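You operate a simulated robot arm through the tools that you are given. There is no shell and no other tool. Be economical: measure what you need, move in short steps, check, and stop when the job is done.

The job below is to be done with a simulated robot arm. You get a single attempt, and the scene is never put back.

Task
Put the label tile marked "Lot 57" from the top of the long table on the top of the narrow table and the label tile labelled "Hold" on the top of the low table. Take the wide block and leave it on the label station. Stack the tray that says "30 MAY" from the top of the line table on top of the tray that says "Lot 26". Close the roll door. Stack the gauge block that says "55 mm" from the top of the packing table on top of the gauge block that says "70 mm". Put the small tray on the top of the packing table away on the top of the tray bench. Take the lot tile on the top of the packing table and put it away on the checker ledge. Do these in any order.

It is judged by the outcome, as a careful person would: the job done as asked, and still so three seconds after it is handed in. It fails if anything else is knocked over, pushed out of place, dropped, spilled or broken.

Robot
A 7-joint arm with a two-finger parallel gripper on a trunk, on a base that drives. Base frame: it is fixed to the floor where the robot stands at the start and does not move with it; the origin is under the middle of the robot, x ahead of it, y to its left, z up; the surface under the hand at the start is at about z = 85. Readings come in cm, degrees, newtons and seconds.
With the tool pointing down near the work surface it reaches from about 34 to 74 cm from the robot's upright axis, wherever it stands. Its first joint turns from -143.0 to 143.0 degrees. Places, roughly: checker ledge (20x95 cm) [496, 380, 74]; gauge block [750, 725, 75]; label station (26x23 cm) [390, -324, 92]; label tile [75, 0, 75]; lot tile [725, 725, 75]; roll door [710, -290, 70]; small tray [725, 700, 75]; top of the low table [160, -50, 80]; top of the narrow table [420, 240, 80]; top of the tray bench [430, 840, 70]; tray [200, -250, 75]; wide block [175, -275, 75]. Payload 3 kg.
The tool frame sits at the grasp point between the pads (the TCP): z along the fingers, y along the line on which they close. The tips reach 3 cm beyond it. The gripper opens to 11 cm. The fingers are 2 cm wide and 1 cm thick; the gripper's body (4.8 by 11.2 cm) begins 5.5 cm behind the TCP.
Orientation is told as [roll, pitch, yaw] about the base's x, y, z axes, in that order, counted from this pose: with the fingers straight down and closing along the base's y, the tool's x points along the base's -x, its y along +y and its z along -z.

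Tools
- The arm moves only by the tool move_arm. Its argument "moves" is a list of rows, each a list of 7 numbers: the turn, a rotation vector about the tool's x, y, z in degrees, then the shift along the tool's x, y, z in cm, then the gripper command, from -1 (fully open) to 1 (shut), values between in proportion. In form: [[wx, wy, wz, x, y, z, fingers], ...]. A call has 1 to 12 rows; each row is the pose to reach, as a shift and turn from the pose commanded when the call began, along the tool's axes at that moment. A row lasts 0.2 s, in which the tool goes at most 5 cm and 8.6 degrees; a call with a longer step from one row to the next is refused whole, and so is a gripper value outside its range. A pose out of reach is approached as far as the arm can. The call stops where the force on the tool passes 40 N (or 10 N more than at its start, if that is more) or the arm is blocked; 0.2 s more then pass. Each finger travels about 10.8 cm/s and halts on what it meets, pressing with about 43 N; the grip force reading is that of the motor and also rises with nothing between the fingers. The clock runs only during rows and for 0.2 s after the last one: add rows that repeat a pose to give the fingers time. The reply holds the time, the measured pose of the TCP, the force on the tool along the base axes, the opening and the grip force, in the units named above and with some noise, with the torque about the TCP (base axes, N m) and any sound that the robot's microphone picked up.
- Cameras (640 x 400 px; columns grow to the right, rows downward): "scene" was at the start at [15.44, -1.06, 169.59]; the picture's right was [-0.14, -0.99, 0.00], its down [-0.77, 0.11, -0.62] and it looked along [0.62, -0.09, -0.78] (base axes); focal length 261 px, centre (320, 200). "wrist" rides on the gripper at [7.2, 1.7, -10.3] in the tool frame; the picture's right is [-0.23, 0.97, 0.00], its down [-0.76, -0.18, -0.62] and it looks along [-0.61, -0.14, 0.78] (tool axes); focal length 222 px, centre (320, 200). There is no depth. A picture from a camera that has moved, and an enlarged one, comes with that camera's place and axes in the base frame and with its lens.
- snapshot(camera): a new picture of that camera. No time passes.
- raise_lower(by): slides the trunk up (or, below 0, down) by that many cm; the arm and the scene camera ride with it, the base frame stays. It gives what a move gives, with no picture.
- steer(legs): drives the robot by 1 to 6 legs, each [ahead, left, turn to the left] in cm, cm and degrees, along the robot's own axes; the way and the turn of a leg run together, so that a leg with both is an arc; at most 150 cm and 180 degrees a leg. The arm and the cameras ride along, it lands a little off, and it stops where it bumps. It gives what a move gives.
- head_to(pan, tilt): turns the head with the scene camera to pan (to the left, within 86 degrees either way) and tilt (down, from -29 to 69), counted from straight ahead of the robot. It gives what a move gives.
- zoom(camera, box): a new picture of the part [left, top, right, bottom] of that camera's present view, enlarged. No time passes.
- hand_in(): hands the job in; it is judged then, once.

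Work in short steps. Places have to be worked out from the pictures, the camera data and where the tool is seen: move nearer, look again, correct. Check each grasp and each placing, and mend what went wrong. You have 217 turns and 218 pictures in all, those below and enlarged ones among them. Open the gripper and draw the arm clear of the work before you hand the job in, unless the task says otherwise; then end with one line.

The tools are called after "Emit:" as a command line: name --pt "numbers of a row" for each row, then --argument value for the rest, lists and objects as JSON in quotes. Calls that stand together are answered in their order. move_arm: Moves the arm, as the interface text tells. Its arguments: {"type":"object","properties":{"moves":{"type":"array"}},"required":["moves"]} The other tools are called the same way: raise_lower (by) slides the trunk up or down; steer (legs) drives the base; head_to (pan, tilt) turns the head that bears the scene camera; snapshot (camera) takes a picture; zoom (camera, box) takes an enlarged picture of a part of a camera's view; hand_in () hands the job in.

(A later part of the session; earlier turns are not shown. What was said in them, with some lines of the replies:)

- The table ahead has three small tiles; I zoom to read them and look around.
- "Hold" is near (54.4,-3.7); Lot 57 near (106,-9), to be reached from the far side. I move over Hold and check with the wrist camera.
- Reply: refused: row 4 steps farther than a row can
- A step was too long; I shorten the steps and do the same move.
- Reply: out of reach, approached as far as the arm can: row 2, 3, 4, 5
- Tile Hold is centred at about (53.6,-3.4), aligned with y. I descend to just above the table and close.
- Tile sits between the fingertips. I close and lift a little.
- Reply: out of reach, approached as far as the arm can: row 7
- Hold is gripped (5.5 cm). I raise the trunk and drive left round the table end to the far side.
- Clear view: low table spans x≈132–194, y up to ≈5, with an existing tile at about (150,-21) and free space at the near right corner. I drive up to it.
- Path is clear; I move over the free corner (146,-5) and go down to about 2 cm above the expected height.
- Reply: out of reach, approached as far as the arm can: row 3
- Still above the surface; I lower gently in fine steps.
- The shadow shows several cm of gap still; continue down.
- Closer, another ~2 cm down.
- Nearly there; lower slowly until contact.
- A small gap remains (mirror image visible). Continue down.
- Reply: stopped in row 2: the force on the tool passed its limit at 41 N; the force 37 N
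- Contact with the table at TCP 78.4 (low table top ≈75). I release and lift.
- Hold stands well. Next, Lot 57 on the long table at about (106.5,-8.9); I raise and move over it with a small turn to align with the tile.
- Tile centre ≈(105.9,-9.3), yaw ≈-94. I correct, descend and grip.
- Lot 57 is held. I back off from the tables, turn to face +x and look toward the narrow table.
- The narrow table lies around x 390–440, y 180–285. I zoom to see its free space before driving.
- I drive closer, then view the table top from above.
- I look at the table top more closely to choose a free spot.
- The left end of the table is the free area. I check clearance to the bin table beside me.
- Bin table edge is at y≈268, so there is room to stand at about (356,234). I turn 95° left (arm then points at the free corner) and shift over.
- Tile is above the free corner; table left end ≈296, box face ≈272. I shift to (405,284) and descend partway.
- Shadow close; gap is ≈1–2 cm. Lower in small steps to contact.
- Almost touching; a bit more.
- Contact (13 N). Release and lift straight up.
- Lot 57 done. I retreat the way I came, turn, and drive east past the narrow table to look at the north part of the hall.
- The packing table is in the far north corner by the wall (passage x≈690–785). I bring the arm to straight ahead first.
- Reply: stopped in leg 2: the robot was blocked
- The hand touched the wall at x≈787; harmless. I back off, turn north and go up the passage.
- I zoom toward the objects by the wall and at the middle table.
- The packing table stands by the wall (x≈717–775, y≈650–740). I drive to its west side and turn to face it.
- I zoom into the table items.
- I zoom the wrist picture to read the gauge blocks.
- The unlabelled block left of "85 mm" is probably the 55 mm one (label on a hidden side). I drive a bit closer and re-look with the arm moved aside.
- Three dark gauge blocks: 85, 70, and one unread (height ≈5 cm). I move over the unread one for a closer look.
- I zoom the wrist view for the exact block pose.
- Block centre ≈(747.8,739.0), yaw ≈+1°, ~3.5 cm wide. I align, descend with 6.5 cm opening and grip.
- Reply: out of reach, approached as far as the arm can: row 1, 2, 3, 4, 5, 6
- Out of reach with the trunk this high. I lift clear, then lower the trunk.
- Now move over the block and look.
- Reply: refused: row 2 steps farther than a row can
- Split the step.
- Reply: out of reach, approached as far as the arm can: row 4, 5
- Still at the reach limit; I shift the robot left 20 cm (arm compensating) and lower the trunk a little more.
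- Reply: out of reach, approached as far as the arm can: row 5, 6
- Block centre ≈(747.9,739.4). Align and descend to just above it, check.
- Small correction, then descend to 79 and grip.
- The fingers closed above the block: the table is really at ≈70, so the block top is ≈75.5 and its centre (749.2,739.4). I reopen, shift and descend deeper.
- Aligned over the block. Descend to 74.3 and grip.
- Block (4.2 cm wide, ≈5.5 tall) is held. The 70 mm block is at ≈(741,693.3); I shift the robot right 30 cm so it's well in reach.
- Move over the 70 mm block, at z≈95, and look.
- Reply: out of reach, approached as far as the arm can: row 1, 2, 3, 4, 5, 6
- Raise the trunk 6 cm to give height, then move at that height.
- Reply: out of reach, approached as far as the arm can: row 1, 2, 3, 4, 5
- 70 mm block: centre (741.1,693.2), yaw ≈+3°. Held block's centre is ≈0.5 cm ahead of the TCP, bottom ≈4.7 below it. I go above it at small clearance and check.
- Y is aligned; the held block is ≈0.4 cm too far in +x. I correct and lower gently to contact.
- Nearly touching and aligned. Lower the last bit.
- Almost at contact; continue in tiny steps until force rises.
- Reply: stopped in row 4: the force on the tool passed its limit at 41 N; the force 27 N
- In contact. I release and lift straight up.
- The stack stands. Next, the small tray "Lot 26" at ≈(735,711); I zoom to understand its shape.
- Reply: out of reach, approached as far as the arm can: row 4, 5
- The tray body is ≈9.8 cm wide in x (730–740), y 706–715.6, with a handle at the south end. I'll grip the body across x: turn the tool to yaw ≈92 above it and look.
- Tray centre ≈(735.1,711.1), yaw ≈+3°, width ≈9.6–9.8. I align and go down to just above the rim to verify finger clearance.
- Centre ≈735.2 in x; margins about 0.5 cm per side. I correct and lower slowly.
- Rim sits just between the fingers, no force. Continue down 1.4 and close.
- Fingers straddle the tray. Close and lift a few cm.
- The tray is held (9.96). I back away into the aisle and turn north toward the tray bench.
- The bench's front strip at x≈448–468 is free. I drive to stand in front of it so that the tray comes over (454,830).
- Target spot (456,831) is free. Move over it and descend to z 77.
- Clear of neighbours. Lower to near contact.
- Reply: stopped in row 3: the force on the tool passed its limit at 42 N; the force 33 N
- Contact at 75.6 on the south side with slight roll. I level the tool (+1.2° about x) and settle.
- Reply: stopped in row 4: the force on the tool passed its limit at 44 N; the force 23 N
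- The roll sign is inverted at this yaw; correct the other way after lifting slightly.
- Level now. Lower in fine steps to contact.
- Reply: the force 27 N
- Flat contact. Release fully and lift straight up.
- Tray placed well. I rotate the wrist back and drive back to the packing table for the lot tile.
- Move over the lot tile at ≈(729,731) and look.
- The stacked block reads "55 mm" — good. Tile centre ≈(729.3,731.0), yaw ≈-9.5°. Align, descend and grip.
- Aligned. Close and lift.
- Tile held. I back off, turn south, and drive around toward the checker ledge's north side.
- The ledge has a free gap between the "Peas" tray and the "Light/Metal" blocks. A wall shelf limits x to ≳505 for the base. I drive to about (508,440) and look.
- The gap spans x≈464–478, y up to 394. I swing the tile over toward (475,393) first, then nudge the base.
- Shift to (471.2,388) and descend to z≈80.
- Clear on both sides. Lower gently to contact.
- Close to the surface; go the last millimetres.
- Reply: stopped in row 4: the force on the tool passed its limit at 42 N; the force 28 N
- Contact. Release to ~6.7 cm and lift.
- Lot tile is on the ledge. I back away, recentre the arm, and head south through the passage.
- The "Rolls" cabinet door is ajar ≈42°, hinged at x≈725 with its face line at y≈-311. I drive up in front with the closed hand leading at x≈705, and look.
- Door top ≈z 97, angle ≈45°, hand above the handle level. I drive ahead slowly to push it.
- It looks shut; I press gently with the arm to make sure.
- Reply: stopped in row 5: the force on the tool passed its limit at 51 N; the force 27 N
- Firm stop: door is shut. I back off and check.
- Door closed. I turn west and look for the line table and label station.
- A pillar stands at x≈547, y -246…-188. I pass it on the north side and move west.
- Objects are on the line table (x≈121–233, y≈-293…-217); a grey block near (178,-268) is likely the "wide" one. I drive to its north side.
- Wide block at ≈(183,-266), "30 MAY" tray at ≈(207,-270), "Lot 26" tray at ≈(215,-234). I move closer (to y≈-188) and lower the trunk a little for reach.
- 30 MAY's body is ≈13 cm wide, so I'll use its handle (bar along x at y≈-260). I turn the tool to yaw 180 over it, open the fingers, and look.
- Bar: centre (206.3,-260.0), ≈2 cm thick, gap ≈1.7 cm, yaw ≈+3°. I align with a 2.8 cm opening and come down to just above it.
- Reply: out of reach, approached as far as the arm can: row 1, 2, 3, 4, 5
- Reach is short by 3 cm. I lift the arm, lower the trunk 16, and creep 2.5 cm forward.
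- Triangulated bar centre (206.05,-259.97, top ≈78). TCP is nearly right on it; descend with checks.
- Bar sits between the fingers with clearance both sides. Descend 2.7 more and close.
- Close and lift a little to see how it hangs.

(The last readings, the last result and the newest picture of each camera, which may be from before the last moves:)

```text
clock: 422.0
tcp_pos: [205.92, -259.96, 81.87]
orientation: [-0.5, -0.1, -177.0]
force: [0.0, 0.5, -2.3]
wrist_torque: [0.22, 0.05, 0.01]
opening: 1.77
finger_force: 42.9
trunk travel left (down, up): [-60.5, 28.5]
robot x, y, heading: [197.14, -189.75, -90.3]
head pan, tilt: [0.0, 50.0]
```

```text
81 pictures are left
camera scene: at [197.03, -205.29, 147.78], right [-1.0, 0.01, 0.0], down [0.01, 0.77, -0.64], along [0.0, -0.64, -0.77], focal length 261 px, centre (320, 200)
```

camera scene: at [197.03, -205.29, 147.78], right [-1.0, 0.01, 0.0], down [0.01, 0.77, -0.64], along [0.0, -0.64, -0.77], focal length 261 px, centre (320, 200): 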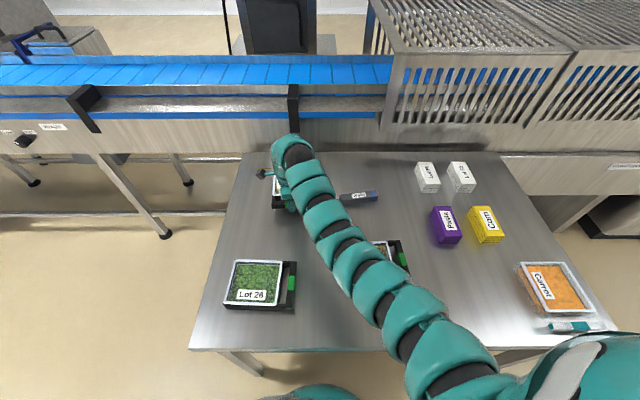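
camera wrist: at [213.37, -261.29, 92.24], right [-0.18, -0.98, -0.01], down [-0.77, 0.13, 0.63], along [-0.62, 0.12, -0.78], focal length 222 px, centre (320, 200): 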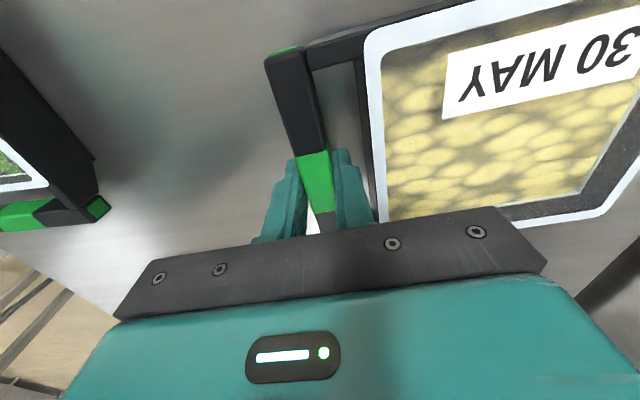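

Lifted rigidly (≈2.3 N). I raise it and rotate 90° so the handle will point west like Lot 26's.

Emit:
move_arm --pt "0 0 0 0 0 -4 1" --pt "0 0 0 0 -1 -8 1" --pt "0 0 -7 0 -3 -11 1" --pt "0 0 -15 -0.1 -5 -12 1" --pt "0 0 -23 -0.2 -7 -12 1" --pt "0 0 -31 -0.3 -9 -12 1" --pt "0 0 -39 -0.4 -11 -12 1" --pt "0 0 -47 -0.5 -13 -12 1" --pt "0 0 -55 -0.6 -15 -12 1" --pt "0 0 -63 -0.7 -17 -12 1" --pt "0 0 -71 -0.8 -18.5 -12 1" --pt "0 0 -79 -0.9 -20 -12 1"

Emit:
snapshot --camera "scene"

Emit:
snapshot --camera "wrist"

```text
clock: 424.6
tcp_pos: [205.3, -257.33, 92.94]
orientation: [8.7, -9.1, -117.7]
force: [0.0, 0.2, -2.5]
wrist_torque: [0.12, 0.17, 0.05]
opening: 1.73
finger_force: 42.8
out of reach, approached as far as the arm can: row 5, 6, 7, 8, 9, 10, 11, 12
trunk travel left (down, up): [-60.5, 28.5]
robot x, y, heading: [197.12, -189.88, -90.5]
head pan, tilt: [0.0, 50.0]
```

```text
80 pictures are left
camera scene: at [197.16, -205.05, 147.83], right [-1.0, 0.01, 0.0], down [0.0, 0.77, -0.64], along [-0.01, -0.64, -0.77], focal length 261 px, centre (320, 200)
```

scene: 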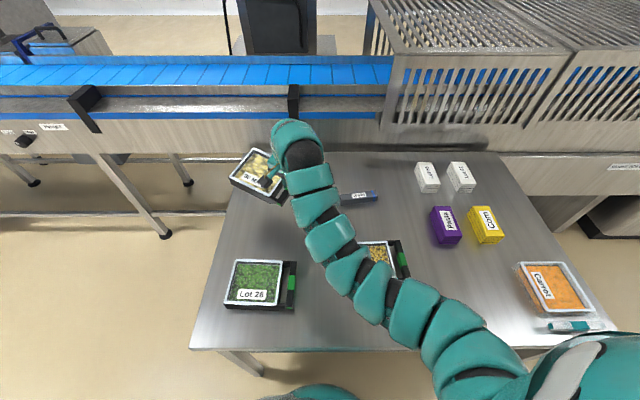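

```text
79 pictures are left
camera wrist: at [209.41, -249.54, 102.24], right [0.76, -0.63, 0.18], down [-0.55, -0.46, 0.7], along [-0.36, -0.63, -0.69], focal length 222 px, centre (320, 200)
```

wrist: 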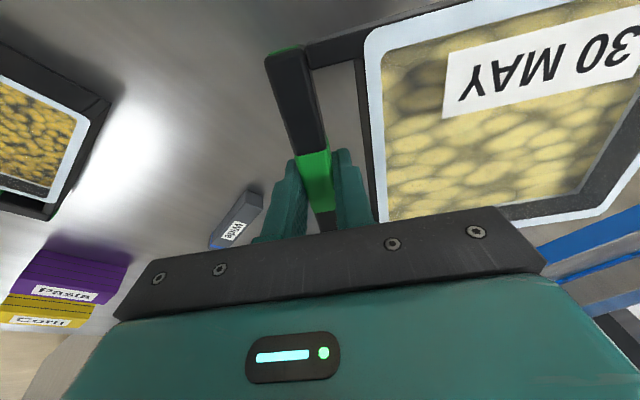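

With the trunk low the arm can't come in close at that height and tilted. I raise the trunk 15, then level the tool.

Emit:
raise_lower --by 15

Emit:
move_arm --pt "2.9 3.0 0 0 0 0 1" --pt "5.8 6.1 0 0 0 0 1" --pt "8.6 9.1 0 0 0 0 1" --pt "8.6 9.1 0 0 0 0 1"

```text
clock: 426.3
tcp_pos: [205.2, -257.57, 107.86]
orientation: [8.8, -9.1, -117.9]
force: [0.4, 0.6, -2.4]
wrist_torque: [0.11, 0.22, 0.01]
opening: 1.77
finger_force: 42.9
trunk travel left (down, up): [-75.5, 13.5]
robot x, y, heading: [197.35, -189.63, -90.5]
head pan, tilt: [0.0, 50.0]
```

```text
clock: 427.3
tcp_pos: [205.31, -257.53, 107.82]
orientation: [0.2, 0.1, -117.2]
force: [-0.3, 0.8, -2.6]
wrist_torque: [0.1, 0.22, -0.01]
opening: 1.76
finger_force: 43.2
trunk travel left (down, up): [-75.5, 13.5]
robot x, y, heading: [197.1, -189.43, -90.1]
head pan, tilt: [0.0, 50.0]
```

Level again. I measure Lot 26 precisely before placing.

Emit:
zoom --camera "scene" --box '[200, 220, 320, 320]'

```text
4.00 times, centred on (260, 270) of scene
camera zoom: at [197.04, -205.25, 162.79], right [-1.0, 0.01, 0.0], down [0.01, 0.77, -0.64], along [0.0, -0.64, -0.77], focal length 1042 px, centre (560, -80)
```

zoom: 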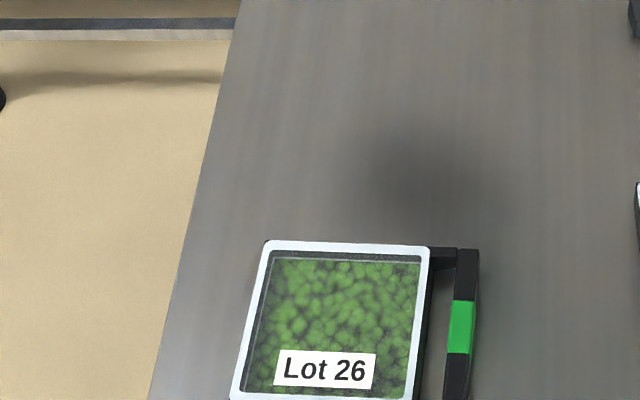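

Lot 26: handle bar centre ≈(205.2,-233.7), yaw ≈-1.8°. I bring the tray over it so the handles align, at z≈91.

Emit:
move_arm --pt "0 0 0 0 0 4 1" --pt "0 0 0 0 0 8 1" --pt "0 0 0 0 0 12 1" --pt "0 0 0 0 0 16 1" --pt "0 0 -4 3.5 -1.8 16.5 1" --pt "0 0 -8 7 -3.6 16.5 1" --pt "0 0 -12 10.5 -5.4 16.5 1" --pt "0 0 -16 14 -7.2 16.5 1" --pt "0 0 -20 17.5 -9 16.5 1" --pt "0 0 -25.4 21.2 -11 16.5 1" --pt "0 0 -25.4 21.2 -11 16.5 1"

Emit:
snapshot --camera "scene"

Emit:
snapshot --camera "wrist"

```text
clock: 429.7
tcp_pos: [204.69, -233.52, 91.49]
orientation: [0.2, 0.1, -91.6]
force: [0.3, -0.3, -2.5]
wrist_torque: [0.02, 0.23, -0.03]
opening: 1.79
finger_force: 44.0
trunk travel left (down, up): [-75.5, 13.5]
robot x, y, heading: [196.86, -189.78, -90.3]
head pan, tilt: [0.0, 50.0]
```

```text
77 pictures are left
camera scene: at [197.04, -205.35, 162.78], right [-1.0, 0.01, 0.0], down [0.01, 0.77, -0.64], along [0.0, -0.64, -0.77], focal length 261 px, centre (320, 200)
```

scene: 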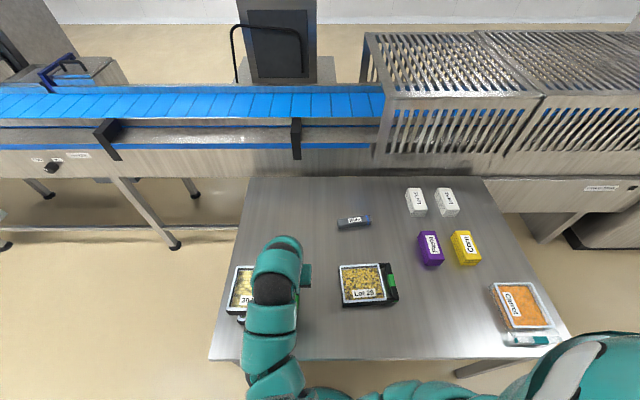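

```text
76 pictures are left
camera wrist: at [206.5, -226.3, 101.89], right [0.97, -0.26, 0.0], down [-0.2, -0.76, 0.62], along [-0.16, -0.6, -0.78], focal length 222 px, centre (320, 200)
```

wrist: 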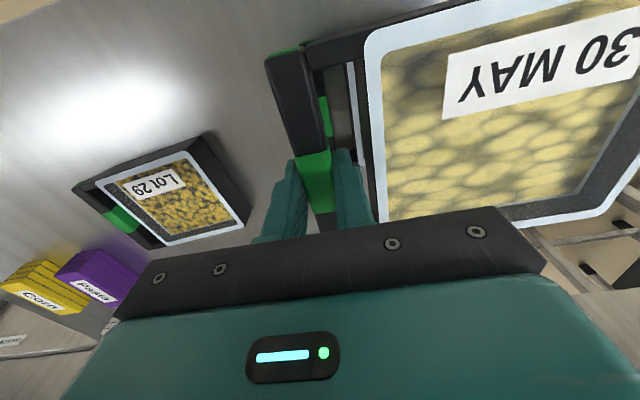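

Emit:
zoom --camera "wrist" --box '[250, 20, 410, 180]'

```text
2.50 times, centred on (330, 100) of wrist
camera zoom: at [206.5, -226.3, 101.89], right [0.97, -0.26, 0.0], down [-0.2, -0.76, 0.62], along [-0.16, -0.6, -0.78], focal length 555 px, centre (295, 450)
```

zoom: 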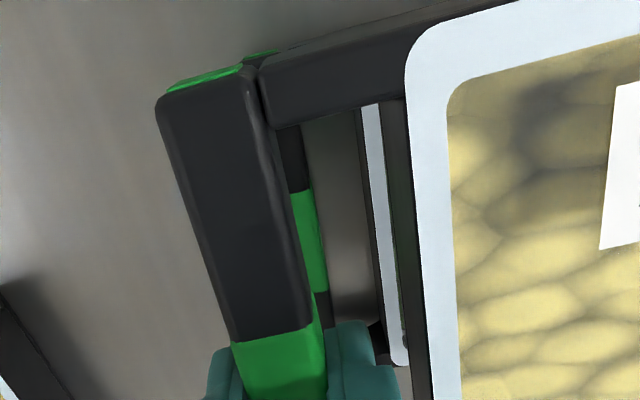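

Aligned within ≈0.2 cm. I correct slightly and lower to about 1.5 cm above contact.

Emit:
move_arm --pt "0 0 0 -0.2 0.3 2 1" --pt "0 0 0 -0.2 0.3 4 1" --pt "0 0 0 -0.2 0.3 5.5 1" --pt "0 0 0 -0.2 0.3 6.3 1" --pt "0 0 0 -0.2 0.3 6.3 1"

Emit:
zoom --camera "wrist" --box '[250, 20, 410, 180]'

Emit:
zoom --camera "scene" --box '[200, 220, 320, 340]'

```text
clock: 430.9
tcp_pos: [205.35, -233.73, 85.16]
orientation: [0.1, 0.1, -91.8]
force: [-0.6, -0.6, -3.4]
wrist_torque: [0.0, 0.23, -0.03]
opening: 1.76
finger_force: 42.8
trunk travel left (down, up): [-75.5, 13.5]
robot x, y, heading: [197.38, -189.57, -90.7]
head pan, tilt: [0.0, 50.0]
```

```text
2.50 times, centred on (330, 100) of wrist
camera zoom: at [207.19, -226.61, 95.41], right [0.97, -0.26, 0.0], down [-0.2, -0.76, 0.62], along [-0.16, -0.6, -0.78], focal length 555 px, centre (295, 450)
```

zoom: 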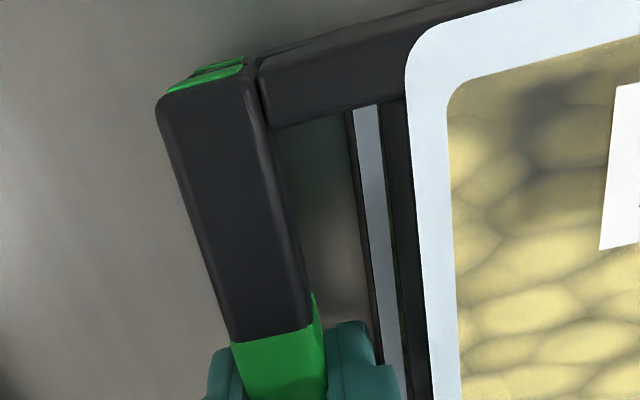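

```text
3.33 times, centred on (260, 280) of scene
camera zoom: at [197.04, -205.26, 162.79], right [-1.0, 0.01, 0.0], down [0.01, 0.77, -0.64], along [0.0, -0.64, -0.77], focal length 869 px, centre (520, -67)
```

zoom: 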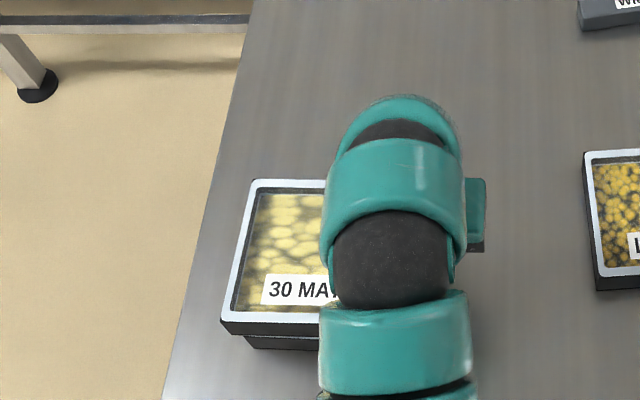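

y is aligned; x about 0.4 too far east. Correct and lower to contact.

Emit:
move_arm --pt "0 0 0 0 -0.4 0.3 1" --pt "0 0 0 0 -0.4 0.6 1" --pt "0 0 0 0 -0.4 0.9 1" --pt "0 0 0 0 -0.4 1.2 1" --pt "0 0 0 0 -0.4 1.5 1" --pt "0 0 0 0 -0.4 1.8 1"

Emit:
zoom --camera "wrist" --box '[250, 20, 410, 180]'

```text
clock: 432.3
tcp_pos: [205.03, -233.75, 83.29]
orientation: [0.1, 0.0, -91.7]
force: [-0.8, -0.4, -2.0]
wrist_torque: [-0.02, 0.25, -0.01]
opening: 1.76
finger_force: 43.1
trunk travel left (down, up): [-75.5, 13.5]
robot x, y, heading: [197.08, -190.09, -90.3]
head pan, tilt: [0.0, 50.0]
```

```text
2.50 times, centred on (330, 100) of wrist
camera zoom: at [206.84, -226.64, 93.69], right [0.97, -0.26, 0.0], down [-0.2, -0.76, 0.62], along [-0.16, -0.6, -0.78], focal length 555 px, centre (295, 450)
```

zoom: 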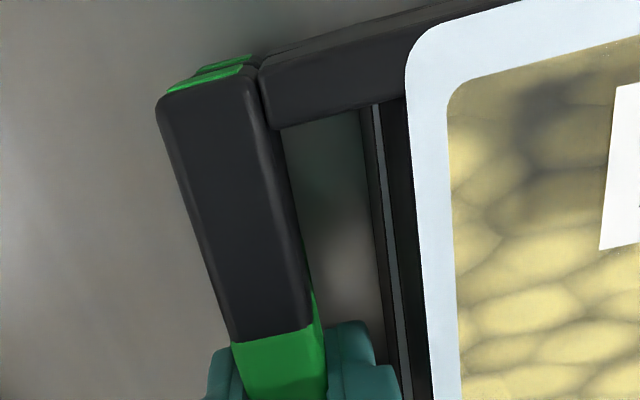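

Still a small gap; continue in fine steps.

Emit:
move_arm --pt "0 0 0 0 0 0.2 1" --pt "0 0 0 0 0 0.4 1" --pt "0 0 0 0 0 0.6 1" --pt "0 0 0 0 0 0.8 1" --pt "0 0 0 0 0 1.0 1"

Emit:
zoom --camera "wrist" --box '[250, 20, 410, 180]'

Emit:
zoom --camera "scene" --box '[200, 220, 320, 340]'

```text
clock: 433.4
tcp_pos: [204.96, -233.95, 82.88]
orientation: [0.3, -0.6, -92.0]
force: [-3.4, 6.8, 29.9]
wrist_torque: [0.95, -0.68, 0.2]
opening: 1.79
finger_force: 43.1
trunk travel left (down, up): [-75.5, 13.5]
robot x, y, heading: [197.2, -189.89, -90.3]
head pan, tilt: [0.0, 50.0]
stopped in row 5: the force on the tool passed its limit at 41 N (the readings are from after the stop); the commanded pose is now the measured one
```

```text
2.50 times, centred on (330, 100) of wrist
camera zoom: at [206.83, -226.65, 93.18], right [0.97, -0.26, 0.01], down [-0.21, -0.75, 0.63], along [-0.16, -0.61, -0.78], focal length 555 px, centre (295, 450)
```

zoom: 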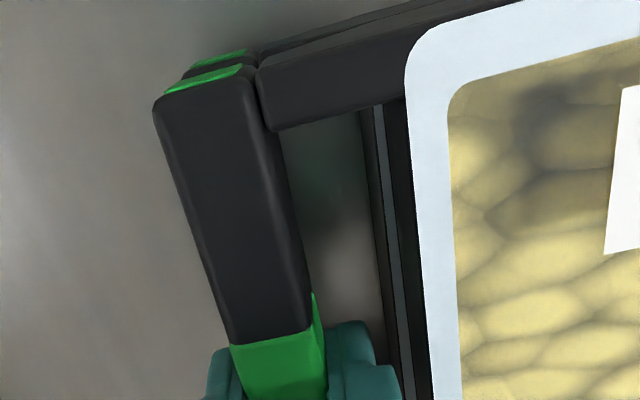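

```text
3.33 times, centred on (260, 280) of scene
camera zoom: at [196.94, -204.89, 162.85], right [-1.0, 0.01, 0.0], down [0.01, 0.76, -0.64], along [0.0, -0.64, -0.76], focal length 869 px, centre (520, -67)
```

zoom: 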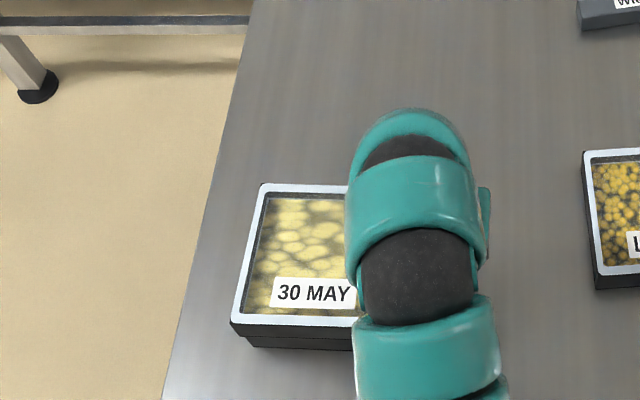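

Stack contact at 82.9, trays look flush. Open slightly (2.8 cm) and rise straight up.

Emit:
move_arm --pt "0 0 0 0 0 -0.1 0.8" --pt "0 0 0 0 0 -0.1 0.5" --pt "0 0 0 0 0 -0.1 0.5" --pt "0 0 0 0 0 -1 0.5" --pt "0 0 0 0 0 -2.5 0.5" --pt "0 0 0 0 0 -5 0.5" --pt "0 0 0 0 0 -8 0.5"

Emit:
snapshot --camera "wrist"

Emit:
zoom --camera "scene" --box '[200, 220, 360, 340]'

```text
clock: 435.0
tcp_pos: [204.98, -233.97, 90.56]
orientation: [0.1, -0.3, -91.9]
force: [-1.4, -0.9, 0.4]
wrist_torque: [0.01, 0.02, 0.01]
opening: 2.74
finger_force: 0.3
trunk travel left (down, up): [-75.5, 13.5]
robot x, y, heading: [197.41, -189.6, -90.3]
head pan, tilt: [0.0, 50.0]
```

```text
69 pictures are left
camera wrist: at [206.87, -226.7, 100.95], right [0.97, -0.26, 0.0], down [-0.2, -0.75, 0.63], along [-0.16, -0.61, -0.78], focal length 222 px, centre (320, 200)
```

wrist: 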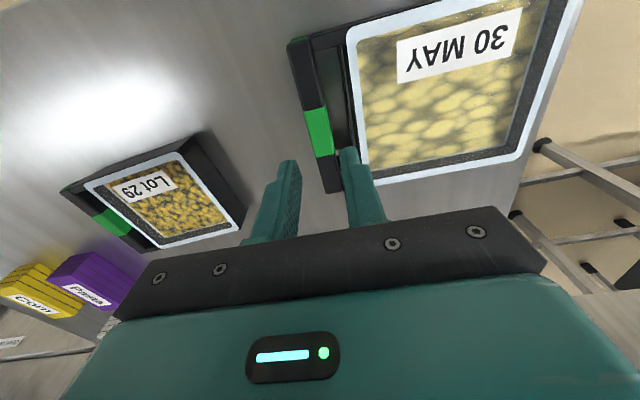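

```text
3.33 times, centred on (280, 280) of scene
camera zoom: at [197.02, -205.23, 162.79], right [-1.0, 0.01, 0.0], down [0.01, 0.77, -0.64], along [0.0, -0.64, -0.77], focal length 869 px, centre (453, -67)
```

zoom: 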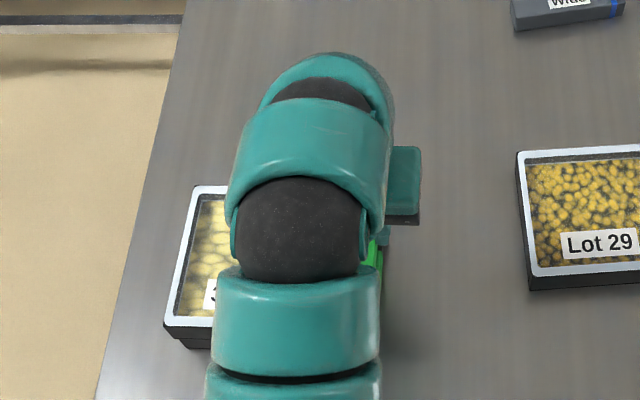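

The tray stack is good. Next the wide block: centre ≈(182.8,-265.2), yaw ≈+11°, ≈13 cm long. I shift the base west, then extend the arm with the tool turned.

Emit:
steer --legs '[[0, -14.5, 0], [2, 0, 0.3]]'

Emit:
move_arm --pt "0 0 7 -2 -1 -1 0.5" --pt "0 0 14 -4 -1.5 -2 0.2" --pt "0 0 21 -6 -2 -2 0" --pt "0 0 28 -8 -3 -2 0" --pt "0 0 35 -10 -4 -2 0" --pt "0 0 42 -12 -5 -2 0" --pt "0 0 49 -14 -5.5 -2 0" --pt "0 0 56 -16 -6 -2 0" --pt "0 0 63 -18 -6.5 -2 0" --pt "0 0 70 -20 -7 -2 0" --pt "0 0 77 -22 -7 -2 0" --pt "0 0 77 -24 -7 -2 0"

Emit:
snapshot --camera "wrist"

```text
clock: 436.8
tcp_pos: [190.92, -235.93, 90.54]
orientation: [0.1, -0.2, -91.3]
force: [-0.5, -0.2, 0.8]
wrist_torque: [0.07, 0.02, -0.03]
opening: 2.74
finger_force: 0.1
trunk travel left (down, up): [-75.5, 13.5]
robot x, y, heading: [182.84, -191.7, -89.8]
head pan, tilt: [0.0, 50.0]
```

```text
clock: 439.4
tcp_pos: [183.31, -259.69, 92.6]
orientation: [0.1, 0.1, -168.5]
force: [-0.5, -1.1, -1.1]
wrist_torque: [0.03, -0.02, -0.02]
opening: 5.49
finger_force: 0.0
trunk travel left (down, up): [-75.5, 13.5]
robot x, y, heading: [182.98, -191.69, -90.0]
head pan, tilt: [0.0, 50.0]
```

```text
67 pictures are left
camera wrist: at [190.73, -259.81, 102.88], right [-0.03, -1.0, 0.0], down [-0.78, 0.02, 0.62], along [-0.62, 0.01, -0.78], focal length 222 px, centre (320, 200)
```

wrist: 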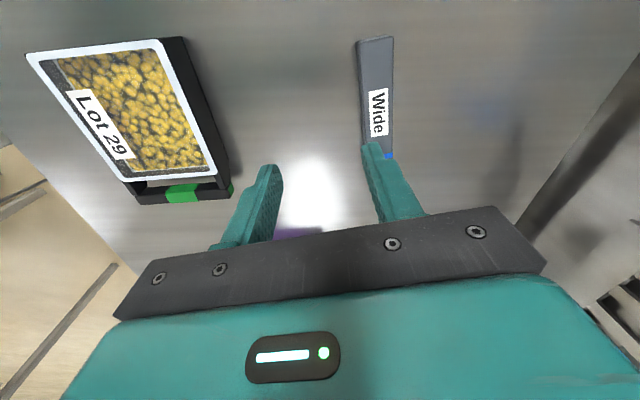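

Block centre ≈(183.5,-266.3), 3.6 cm wide. I raise the arm and lower the trunk to gain reach.

Emit:
move_arm --pt "0 0 -1 0 0 -4 0" --pt "0 0 -1 0 0 -8 0" --pt "0 0 -1 0 0 -12 0" --pt "0 0 -1 0 0 -16 0" --pt "0 0 -1 0 0 -20 0"

Emit:
raise_lower --by -24

Emit:
move_arm --pt "0 0 0 0.5 3 0 0" --pt "0 0 0 0.5 5 1 0" --pt "0 0 0 0.5 6.6 2 0" --pt "0 0 0 0.5 6.6 2 0"

Emit:
snapshot --camera "wrist"

```text
clock: 440.6
tcp_pos: [183.56, -259.57, 113.19]
orientation: [0.3, 0.0, -167.5]
force: [-0.2, 0.8, -0.2]
wrist_torque: [-0.03, 0.01, 0.01]
opening: 5.49
finger_force: 0.0
out of reach, approached as far as the arm can: row 3, 4
trunk travel left (down, up): [-75.5, 13.5]
robot x, y, heading: [182.88, -191.64, -89.8]
head pan, tilt: [0.0, 50.0]
```

```text
clock: 443.1
tcp_pos: [183.49, -259.7, 89.1]
orientation: [0.3, 0.0, -167.4]
force: [0.0, 0.2, -0.4]
wrist_torque: [0.01, 0.01, -0.01]
opening: 5.5
finger_force: 0.1
trunk travel left (down, up): [-51.5, 37.5]
robot x, y, heading: [182.64, -191.15, -90.0]
head pan, tilt: [0.0, 50.0]
```

```text
clock: 444.1
tcp_pos: [185.51, -266.15, 87.13]
orientation: [0.4, 0.1, -167.3]
force: [0.9, 0.2, 0.1]
wrist_torque: [0.01, 0.0, 0.02]
opening: 5.5
finger_force: 0.1
trunk travel left (down, up): [-51.5, 37.5]
robot x, y, heading: [182.94, -191.07, -89.8]
head pan, tilt: [0.0, 50.0]
```

```text
66 pictures are left
camera wrist: at [192.9, -266.11, 97.57], right [-0.01, -1.0, 0.01], down [-0.78, 0.01, 0.62], along [-0.62, 0.0, -0.78], focal length 222 px, centre (320, 200)
```

wrist: 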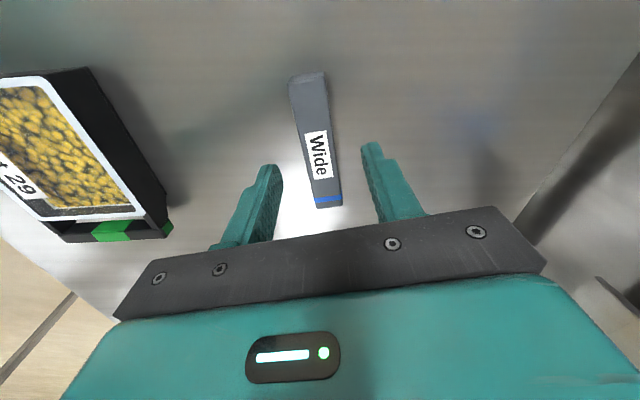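

Reach is fine now. Block centre (182.75,-266.15), yaw ≈+9.5°. Align and descend to 80.5.

Emit:
move_arm --pt "0 0 1.5 -1.4 -0.3 1 0" --pt "0 0 3 -2.7 -0.6 3 0" --pt "0 0 3 -2.7 -0.6 5 0" --pt "0 0 3 -2.7 -0.6 6.6 0" --pt "0 0 3 -2.7 -0.6 6.6 0"

Emit:
snapshot --camera "wrist"

```text
clock: 445.3
tcp_pos: [182.88, -266.05, 80.55]
orientation: [0.5, -0.1, -170.3]
force: [0.6, 0.1, 0.0]
wrist_torque: [0.05, 0.03, 0.01]
opening: 5.5
finger_force: 0.1
trunk travel left (down, up): [-51.5, 37.5]
robot x, y, heading: [182.95, -191.34, -89.9]
head pan, tilt: [0.0, 50.0]
```

```text
65 pictures are left
camera wrist: at [190.15, -266.4, 90.92], right [-0.06, -1.0, 0.01], down [-0.78, 0.05, 0.62], along [-0.62, 0.03, -0.78], focal length 222 px, centre (320, 200)
```

wrist: 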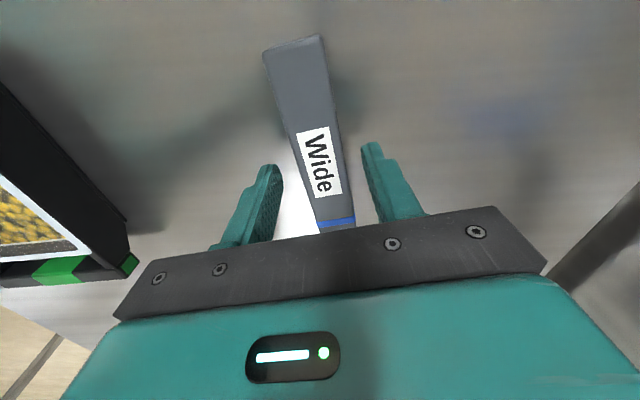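

Centred. Descend to 78.6, close, lift.

Emit:
move_arm --pt "0 0 0 0 0 1 0" --pt "0 0 0 0 0 1.9 0" --pt "0 0 0 0 0 1.9 1" --pt "0 0 0 0 0 1.9 1" --pt "0 0 0 0 0 1.9 1" --pt "0 0 0 0 0 0 1" --pt "0 0 0 0 0 -3 1" --pt "0 0 0 0 0 -6 1" --pt "0 0 0 0 0 -6 1"

Emit:
snapshot --camera "wrist"

```text
clock: 447.3
tcp_pos: [182.77, -266.0, 86.37]
orientation: [0.3, 0.1, -170.4]
force: [-0.6, 0.3, -1.8]
wrist_torque: [-0.02, -0.01, 0.0]
opening: 3.15
finger_force: 43.1
trunk travel left (down, up): [-51.5, 37.5]
robot x, y, heading: [182.95, -191.45, -89.7]
head pan, tilt: [0.0, 50.0]
```

```text
64 pictures are left
camera wrist: at [190.07, -266.36, 96.71], right [-0.06, -1.0, 0.0], down [-0.78, 0.05, 0.62], along [-0.62, 0.03, -0.78], focal length 222 px, centre (320, 200)
```

wrist: 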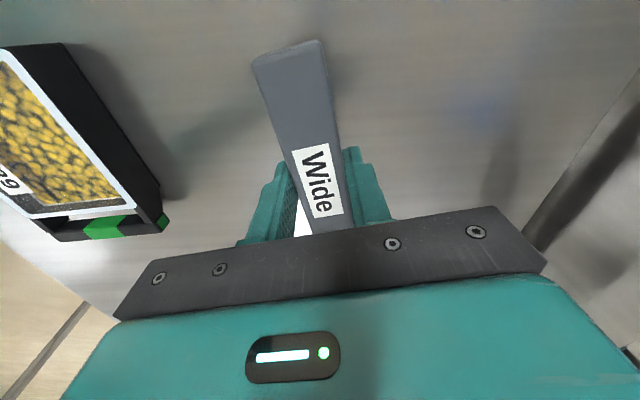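

Wide block held. I raise the trunk, back away, and drive east toward the label station on the conveyor.

Emit:
raise_lower --by 26

Emit:
steer --legs '[[-45, 0, 0], [0, 110, 0], [0, 97, 0]]'

Emit:
head_to --pan 0 --tilt 35

Emit:
snapshot --camera "scene"

Emit:
zoom --camera "scene" --box '[200, 100, 440, 250]'

```text
clock: 449.9
tcp_pos: [182.88, -265.96, 112.23]
orientation: [0.2, 0.1, -170.5]
force: [-0.5, 0.3, -1.6]
wrist_torque: [0.02, 0.01, -0.01]
opening: 3.13
finger_force: 43.1
trunk travel left (down, up): [-77.5, 11.5]
robot x, y, heading: [182.46, -191.45, -90.0]
head pan, tilt: [0.0, 50.0]
```

```text
clock: 462.7
tcp_pos: [396.56, -213.66, 112.25]
orientation: [0.2, 0.0, -167.0]
force: [0.4, -0.4, -1.7]
wrist_torque: [-0.01, 0.05, -0.02]
opening: 3.12
finger_force: 42.9
trunk travel left (down, up): [-77.5, 11.5]
robot x, y, heading: [392.1, -139.08, -86.8]
head pan, tilt: [0.0, 50.0]
```

```text
clock: 463.5
tcp_pos: [396.59, -213.62, 112.41]
orientation: [0.2, 0.1, -167.0]
force: [-0.3, 0.4, -1.2]
wrist_torque: [0.0, 0.02, 0.0]
opening: 3.13
finger_force: 43.0
trunk travel left (down, up): [-77.5, 11.5]
robot x, y, heading: [392.34, -139.08, -86.5]
head pan, tilt: [0.0, 35.0]
```

```text
63 pictures are left
camera scene: at [393.21, -156.0, 166.95], right [-1.0, -0.06, 0.0], down [-0.03, 0.57, -0.82], along [0.05, -0.82, -0.57], focal length 261 px, centre (320, 200)
```

scene: 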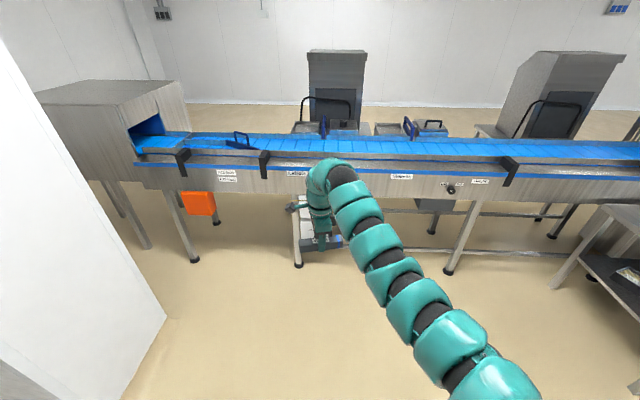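

```text
2.67 times, centred on (320, 175) of scene
camera zoom: at [393.21, -156.0, 166.95], right [-1.0, -0.06, 0.0], down [-0.03, 0.57, -0.82], along [0.05, -0.82, -0.57], focal length 695 px, centre (320, 267)
```

zoom: 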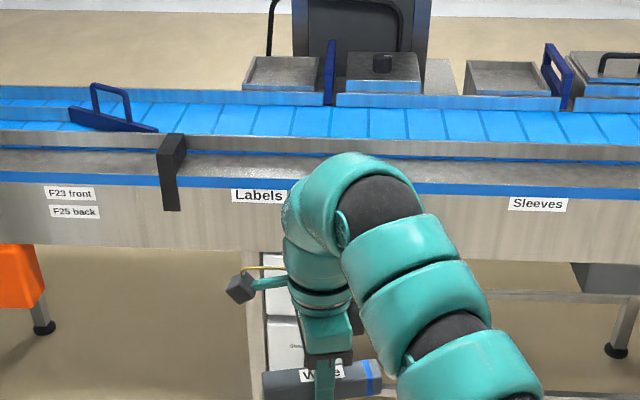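

I retract the arm, then take a clear look at the station area.

Emit:
move_arm --pt "0 0 0 0.5 -4.5 0 1" --pt "0 0 0 1 -9 0 1" --pt "0 0 0 2 -13.5 0 1" --pt "0 0 0 3 -18 0 1" --pt "0 0 0 4 -22 0 1" --pt "0 0 0 4.5 -25 0 1"

Emit:
steer --legs '[[0, -12, -3.2], [75, 0, 0]]'

Emit:
head_to --pan 0 --tilt 40

Emit:
snapshot --camera "scene"

```text
clock: 464.9
tcp_pos: [395.89, -208.01, 112.08]
orientation: [0.3, 0.0, -167.0]
force: [0.2, -0.3, -1.8]
wrist_torque: [0.0, -0.01, 0.01]
opening: 3.13
finger_force: 43.0
out of reach, approached as far as the arm can: row 2, 3, 4, 5, 6
trunk travel left (down, up): [-77.5, 11.5]
robot x, y, heading: [392.29, -139.39, -86.4]
head pan, tilt: [0.0, 35.0]
```

```text
clock: 469.8
tcp_pos: [381.11, -283.72, 111.9]
orientation: [0.4, 0.1, -169.6]
force: [0.0, -0.5, -1.0]
wrist_torque: [-0.01, 0.0, -0.02]
opening: 3.12
finger_force: 43.0
trunk travel left (down, up): [-77.5, 11.5]
robot x, y, heading: [380.51, -214.76, -89.3]
head pan, tilt: [0.0, 35.0]
```

```text
clock: 470.4
tcp_pos: [381.14, -283.71, 111.99]
orientation: [0.4, 0.1, -169.6]
force: [0.5, 0.3, -1.3]
wrist_torque: [0.0, -0.01, 0.01]
opening: 3.11
finger_force: 43.2
trunk travel left (down, up): [-77.5, 11.5]
robot x, y, heading: [380.46, -214.53, -89.3]
head pan, tilt: [0.0, 40.0]
```

```text
61 pictures are left
camera scene: at [380.84, -231.26, 166.21], right [-1.0, -0.01, 0.0], down [-0.01, 0.64, -0.77], along [0.01, -0.77, -0.64], focal length 261 px, centre (320, 200)
```

scene: 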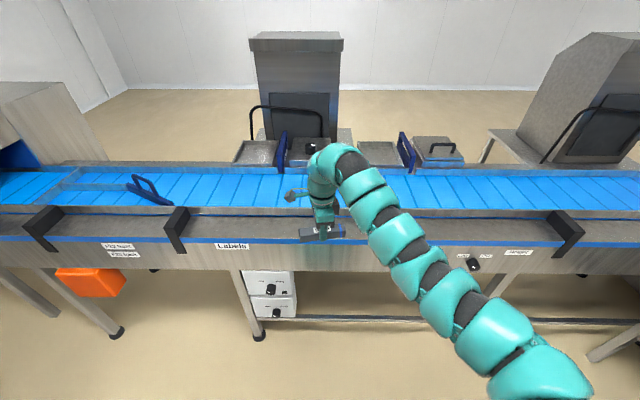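

Emit:
snapshot --camera "wrist"

Emit:
zoom --camera "scene" --box '[160, 120, 360, 260]'

```text
60 pictures are left
camera wrist: at [388.45, -283.87, 122.43], right [-0.05, -1.0, 0.0], down [-0.78, 0.04, 0.62], along [-0.62, 0.03, -0.78], focal length 222 px, centre (320, 200)
```

wrist: 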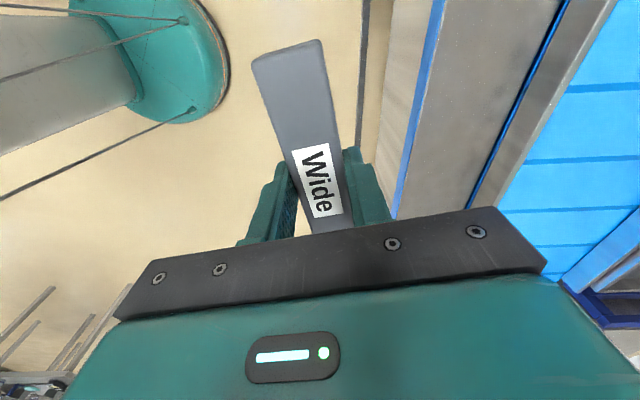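

```text
2.86 times, centred on (260, 190) of scene
camera zoom: at [380.84, -231.26, 166.21], right [-1.0, -0.01, 0.0], down [-0.01, 0.64, -0.77], along [0.01, -0.77, -0.64], focal length 745 px, centre (491, 229)
```

zoom: 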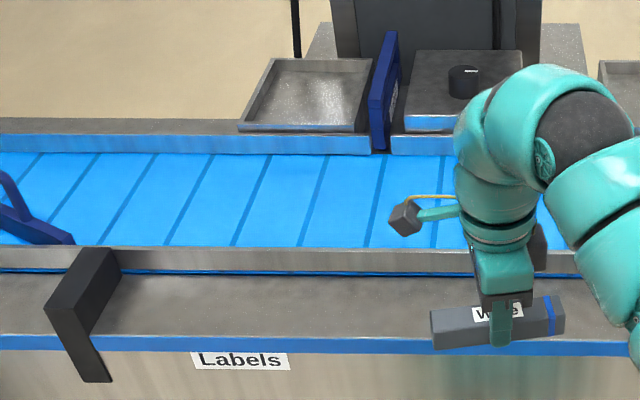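

The station at (390,-324) is the belt section in front of the knob plate (belt y≈-314…-341, z≈92). I check that the belt isn't moving, then drive closer.

Emit:
steer --legs '[[0, 8, 0], [38, 0, -0.7]]'

Emit:
snapshot --camera "scene"

Emit:
move_arm --pt "0 0 5 0 0 0 1" --pt "0 0 10 0 0 0 1" --pt "0 0 10 0 0 0 1" --pt "0 0 10 0 0 0 1"

Emit:
snapshot --camera "scene"

Emit:
snapshot --camera "wrist"

```text
clock: 473.5
tcp_pos: [387.55, -321.36, 112.02]
orientation: [0.2, 0.1, -171.0]
force: [0.4, -0.1, -1.0]
wrist_torque: [0.02, 0.0, -0.04]
opening: 3.08
finger_force: 42.7
trunk travel left (down, up): [-77.5, 11.5]
robot x, y, heading: [388.81, -252.43, -90.7]
head pan, tilt: [0.0, 40.0]
```

```text
58 pictures are left
camera scene: at [388.52, -269.1, 166.19], right [-1.0, 0.01, 0.0], down [0.01, 0.64, -0.77], along [-0.01, -0.77, -0.64], focal length 261 px, centre (320, 200)
```

scene: 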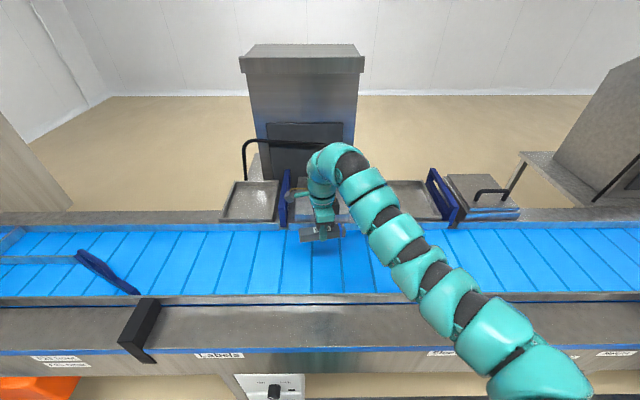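

```text
clock: 474.5
tcp_pos: [387.6, -321.41, 112.15]
orientation: [0.3, 0.1, 178.9]
force: [0.3, -0.3, -2.0]
wrist_torque: [-0.04, -0.01, 0.0]
opening: 3.14
finger_force: 42.9
trunk travel left (down, up): [-77.5, 11.5]
robot x, y, heading: [388.61, -252.76, -90.5]
head pan, tilt: [0.0, 40.0]
```

```text
57 pictures are left
camera scene: at [388.52, -269.0, 166.2], right [-1.0, 0.01, 0.0], down [0.01, 0.64, -0.77], along [-0.01, -0.77, -0.64], focal length 261 px, centre (320, 200)
```

scene: 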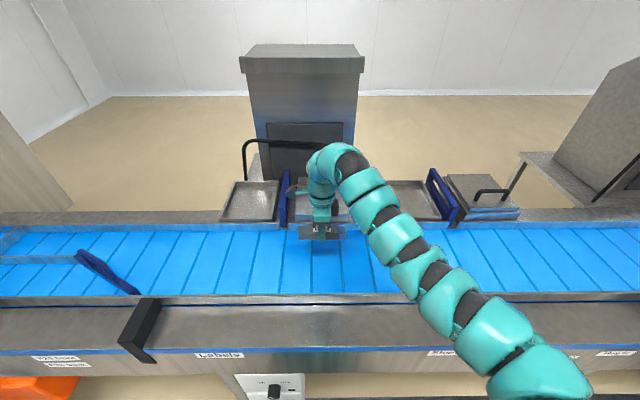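

```text
56 pictures are left
camera wrist: at [394.7, -323.09, 122.45], right [-0.24, -0.97, 0.0], down [-0.76, 0.19, 0.62], along [-0.6, 0.15, -0.78], focal length 222 px, centre (320, 200)
```

wrist: 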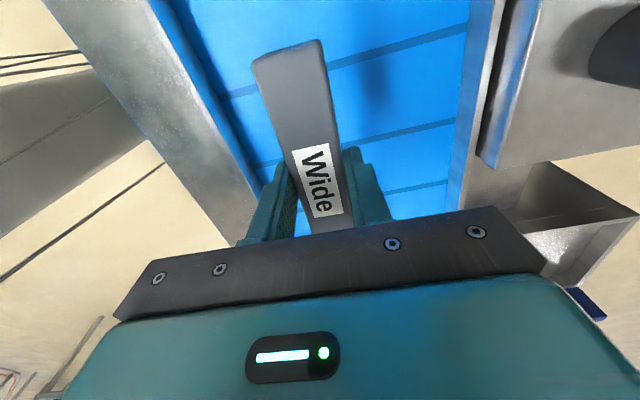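

The belt is static and centred on y=-324, as given. I move to (390,-324) and lower.

Emit:
move_arm --pt "0 0 0 2.4 2.6 1 1" --pt "0 0 0 2.4 2.6 5 1" --pt "0 0 0 2.4 2.6 9 1" --pt "0 0 0 2.4 2.6 12 1" --pt "0 0 0 2.4 2.6 14 1" --pt "0 0 0 2.4 2.6 14 1"

Emit:
snapshot --camera "wrist"

```text
clock: 475.9
tcp_pos: [389.72, -323.99, 97.91]
orientation: [0.3, 0.0, 178.9]
force: [0.1, 0.6, -1.3]
wrist_torque: [0.0, 0.03, 0.0]
opening: 3.13
finger_force: 43.1
trunk travel left (down, up): [-77.5, 11.5]
robot x, y, heading: [388.63, -252.52, -90.4]
head pan, tilt: [0.0, 40.0]
```

```text
55 pictures are left
camera wrist: at [396.92, -325.73, 108.3], right [-0.24, -0.97, 0.0], down [-0.76, 0.19, 0.62], along [-0.6, 0.15, -0.78], focal length 222 px, centre (320, 200)
```

wrist: 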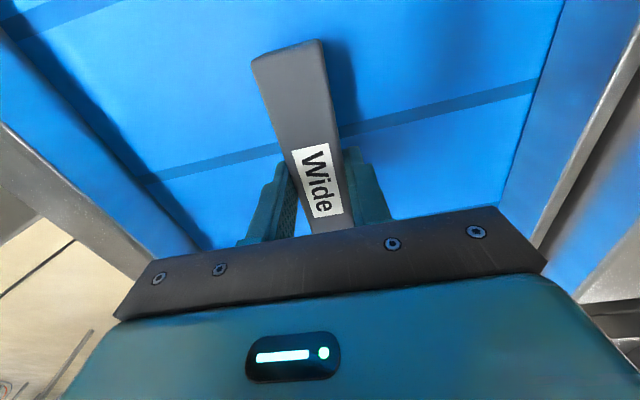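

Lower in fine steps to contact.

Emit:
move_arm --pt "0 0 0 0 0 0.7 1" --pt "0 0 0 0 0 1.3 1" --pt "0 0 0 0 0 1.7 1" --pt "0 0 0 0 0 2.1 1" --pt "0 0 0 0 0 2.4 1" --pt "0 0 0 0 0 2.7 1" --pt "0 0 0 0 0 3.0 1" --pt "0 0 0 0 0 3.3 1"

Emit:
snapshot --camera "wrist"

```text
clock: 477.1
tcp_pos: [389.92, -324.18, 96.42]
orientation: [1.1, 0.2, 178.9]
force: [-1.1, 5.5, 21.0]
wrist_torque: [0.56, 0.54, 0.07]
opening: 3.12
finger_force: 42.9
trunk travel left (down, up): [-77.5, 11.5]
robot x, y, heading: [388.67, -252.44, -90.7]
head pan, tilt: [0.0, 40.0]
stopped in row 5: the force on the tool passed its limit at 45 N (the readings are from after the stop); the commanded pose is now the measured one
```

```text
54 pictures are left
camera wrist: at [397.01, -325.75, 106.96], right [-0.24, -0.97, 0.02], down [-0.76, 0.2, 0.62], along [-0.6, 0.14, -0.79], focal length 222 px, centre (320, 200)
```

wrist: 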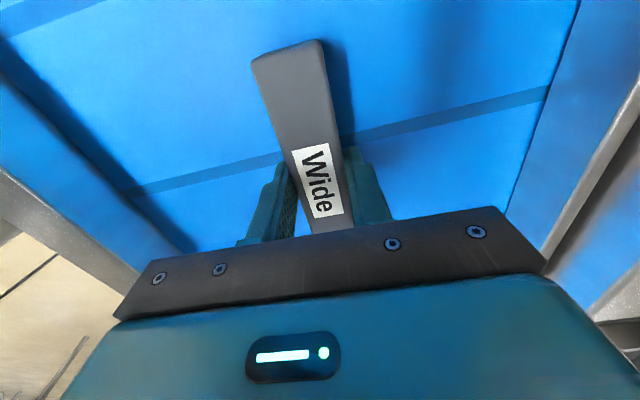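

Contact with the belt. Release and lift.

Emit:
move_arm --pt "0 0 0 0 0 0 0.3" --pt "0 0 0 0 0 0 0" --pt "0 0 0 0 0 0 0" --pt "0 0 0 0 0 -2 0" --pt "0 0 0 0 0 -5 0" --pt "0 0 0 0 0 -9 0" --pt "0 0 0 0 0 -13 0" --pt "0 0 0 0 0 -15 0"

Emit:
snapshot --camera "wrist"

```text
clock: 478.9
tcp_pos: [389.94, -323.95, 111.26]
orientation: [0.9, 0.2, 178.8]
force: [0.5, 0.3, 0.3]
wrist_torque: [-0.01, 0.02, 0.01]
opening: 5.49
finger_force: 0.1
trunk travel left (down, up): [-77.5, 11.5]
robot x, y, heading: [388.71, -252.52, -90.6]
head pan, tilt: [0.0, 40.0]
```

```text
53 pictures are left
camera wrist: at [397.04, -325.68, 121.72], right [-0.25, -0.97, 0.01], down [-0.76, 0.2, 0.62], along [-0.6, 0.14, -0.79], focal length 222 px, centre (320, 200)
```

wrist: 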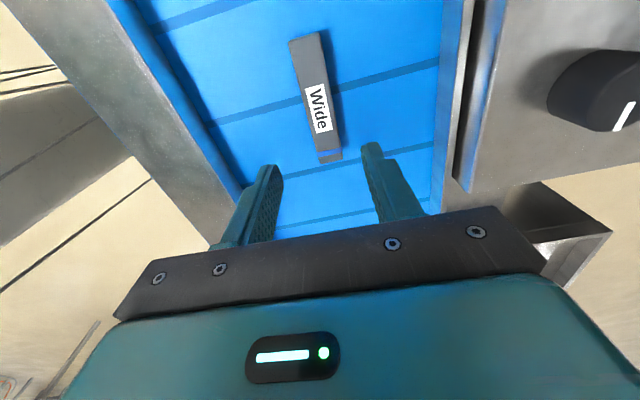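

The wide block lies on the label station. I back off and take a final look at it and at the tray stack.

Emit:
steer --legs '[[-70, 0, 0]]'

Emit:
zoom --camera "scene" --box '[180, 100, 460, 280]'

Emit:
head_to --pan -60 --tilt 25

Emit:
snapshot --camera "scene"

```text
clock: 482.7
tcp_pos: [391.09, -253.29, 111.39]
orientation: [0.9, 0.2, 179.6]
force: [0.6, 0.1, -0.2]
wrist_torque: [0.02, 0.02, 0.0]
opening: 5.48
finger_force: 0.1
trunk travel left (down, up): [-77.5, 11.5]
robot x, y, heading: [388.92, -181.97, -90.2]
head pan, tilt: [0.0, 40.0]
```

```text
2.22 times, centred on (320, 190) of scene
camera zoom: at [389.07, -198.23, 166.21], right [-1.0, 0.0, 0.0], down [0.0, 0.64, -0.77], along [0.0, -0.77, -0.64], focal length 579 px, centre (320, 222)
```

zoom: 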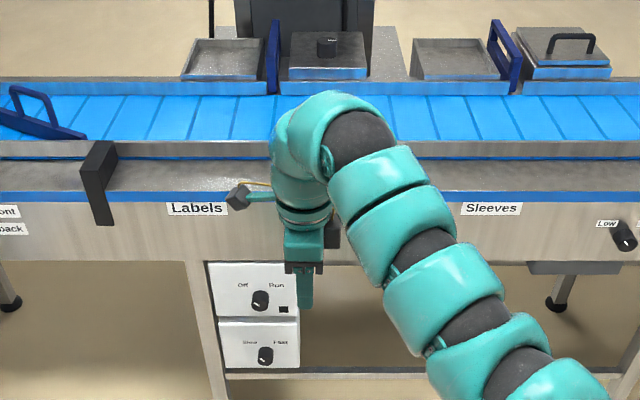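

```text
clock: 484.0
tcp_pos: [391.08, -253.36, 111.22]
orientation: [0.9, 0.2, 179.6]
force: [-0.6, 0.7, 0.2]
wrist_torque: [0.0, -0.05, -0.03]
opening: 5.5
finger_force: 0.0
trunk travel left (down, up): [-77.5, 11.5]
robot x, y, heading: [389.21, -181.64, -90.1]
head pan, tilt: [-60.0, 25.0]
```

```text
51 pictures are left
camera scene: at [381.1, -194.41, 168.54], right [-0.5, 0.87, 0.0], down [0.37, 0.21, -0.91], along [-0.78, -0.45, -0.42], focal length 261 px, centre (320, 200)
```

scene: 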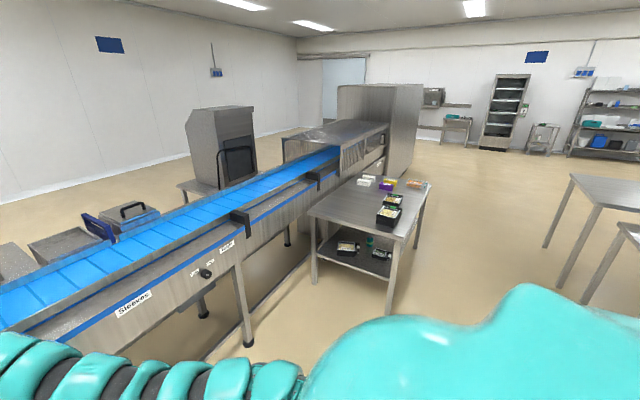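

Everything is in place and the arm is clear with the gripper open; I hand in.

Emit:
hand_in

```text
The job is handed in.
```

All eight parts of the job are done and handed in: both label tiles, the wide block, the two stacks, the roll door, the small tray and the lot tile.
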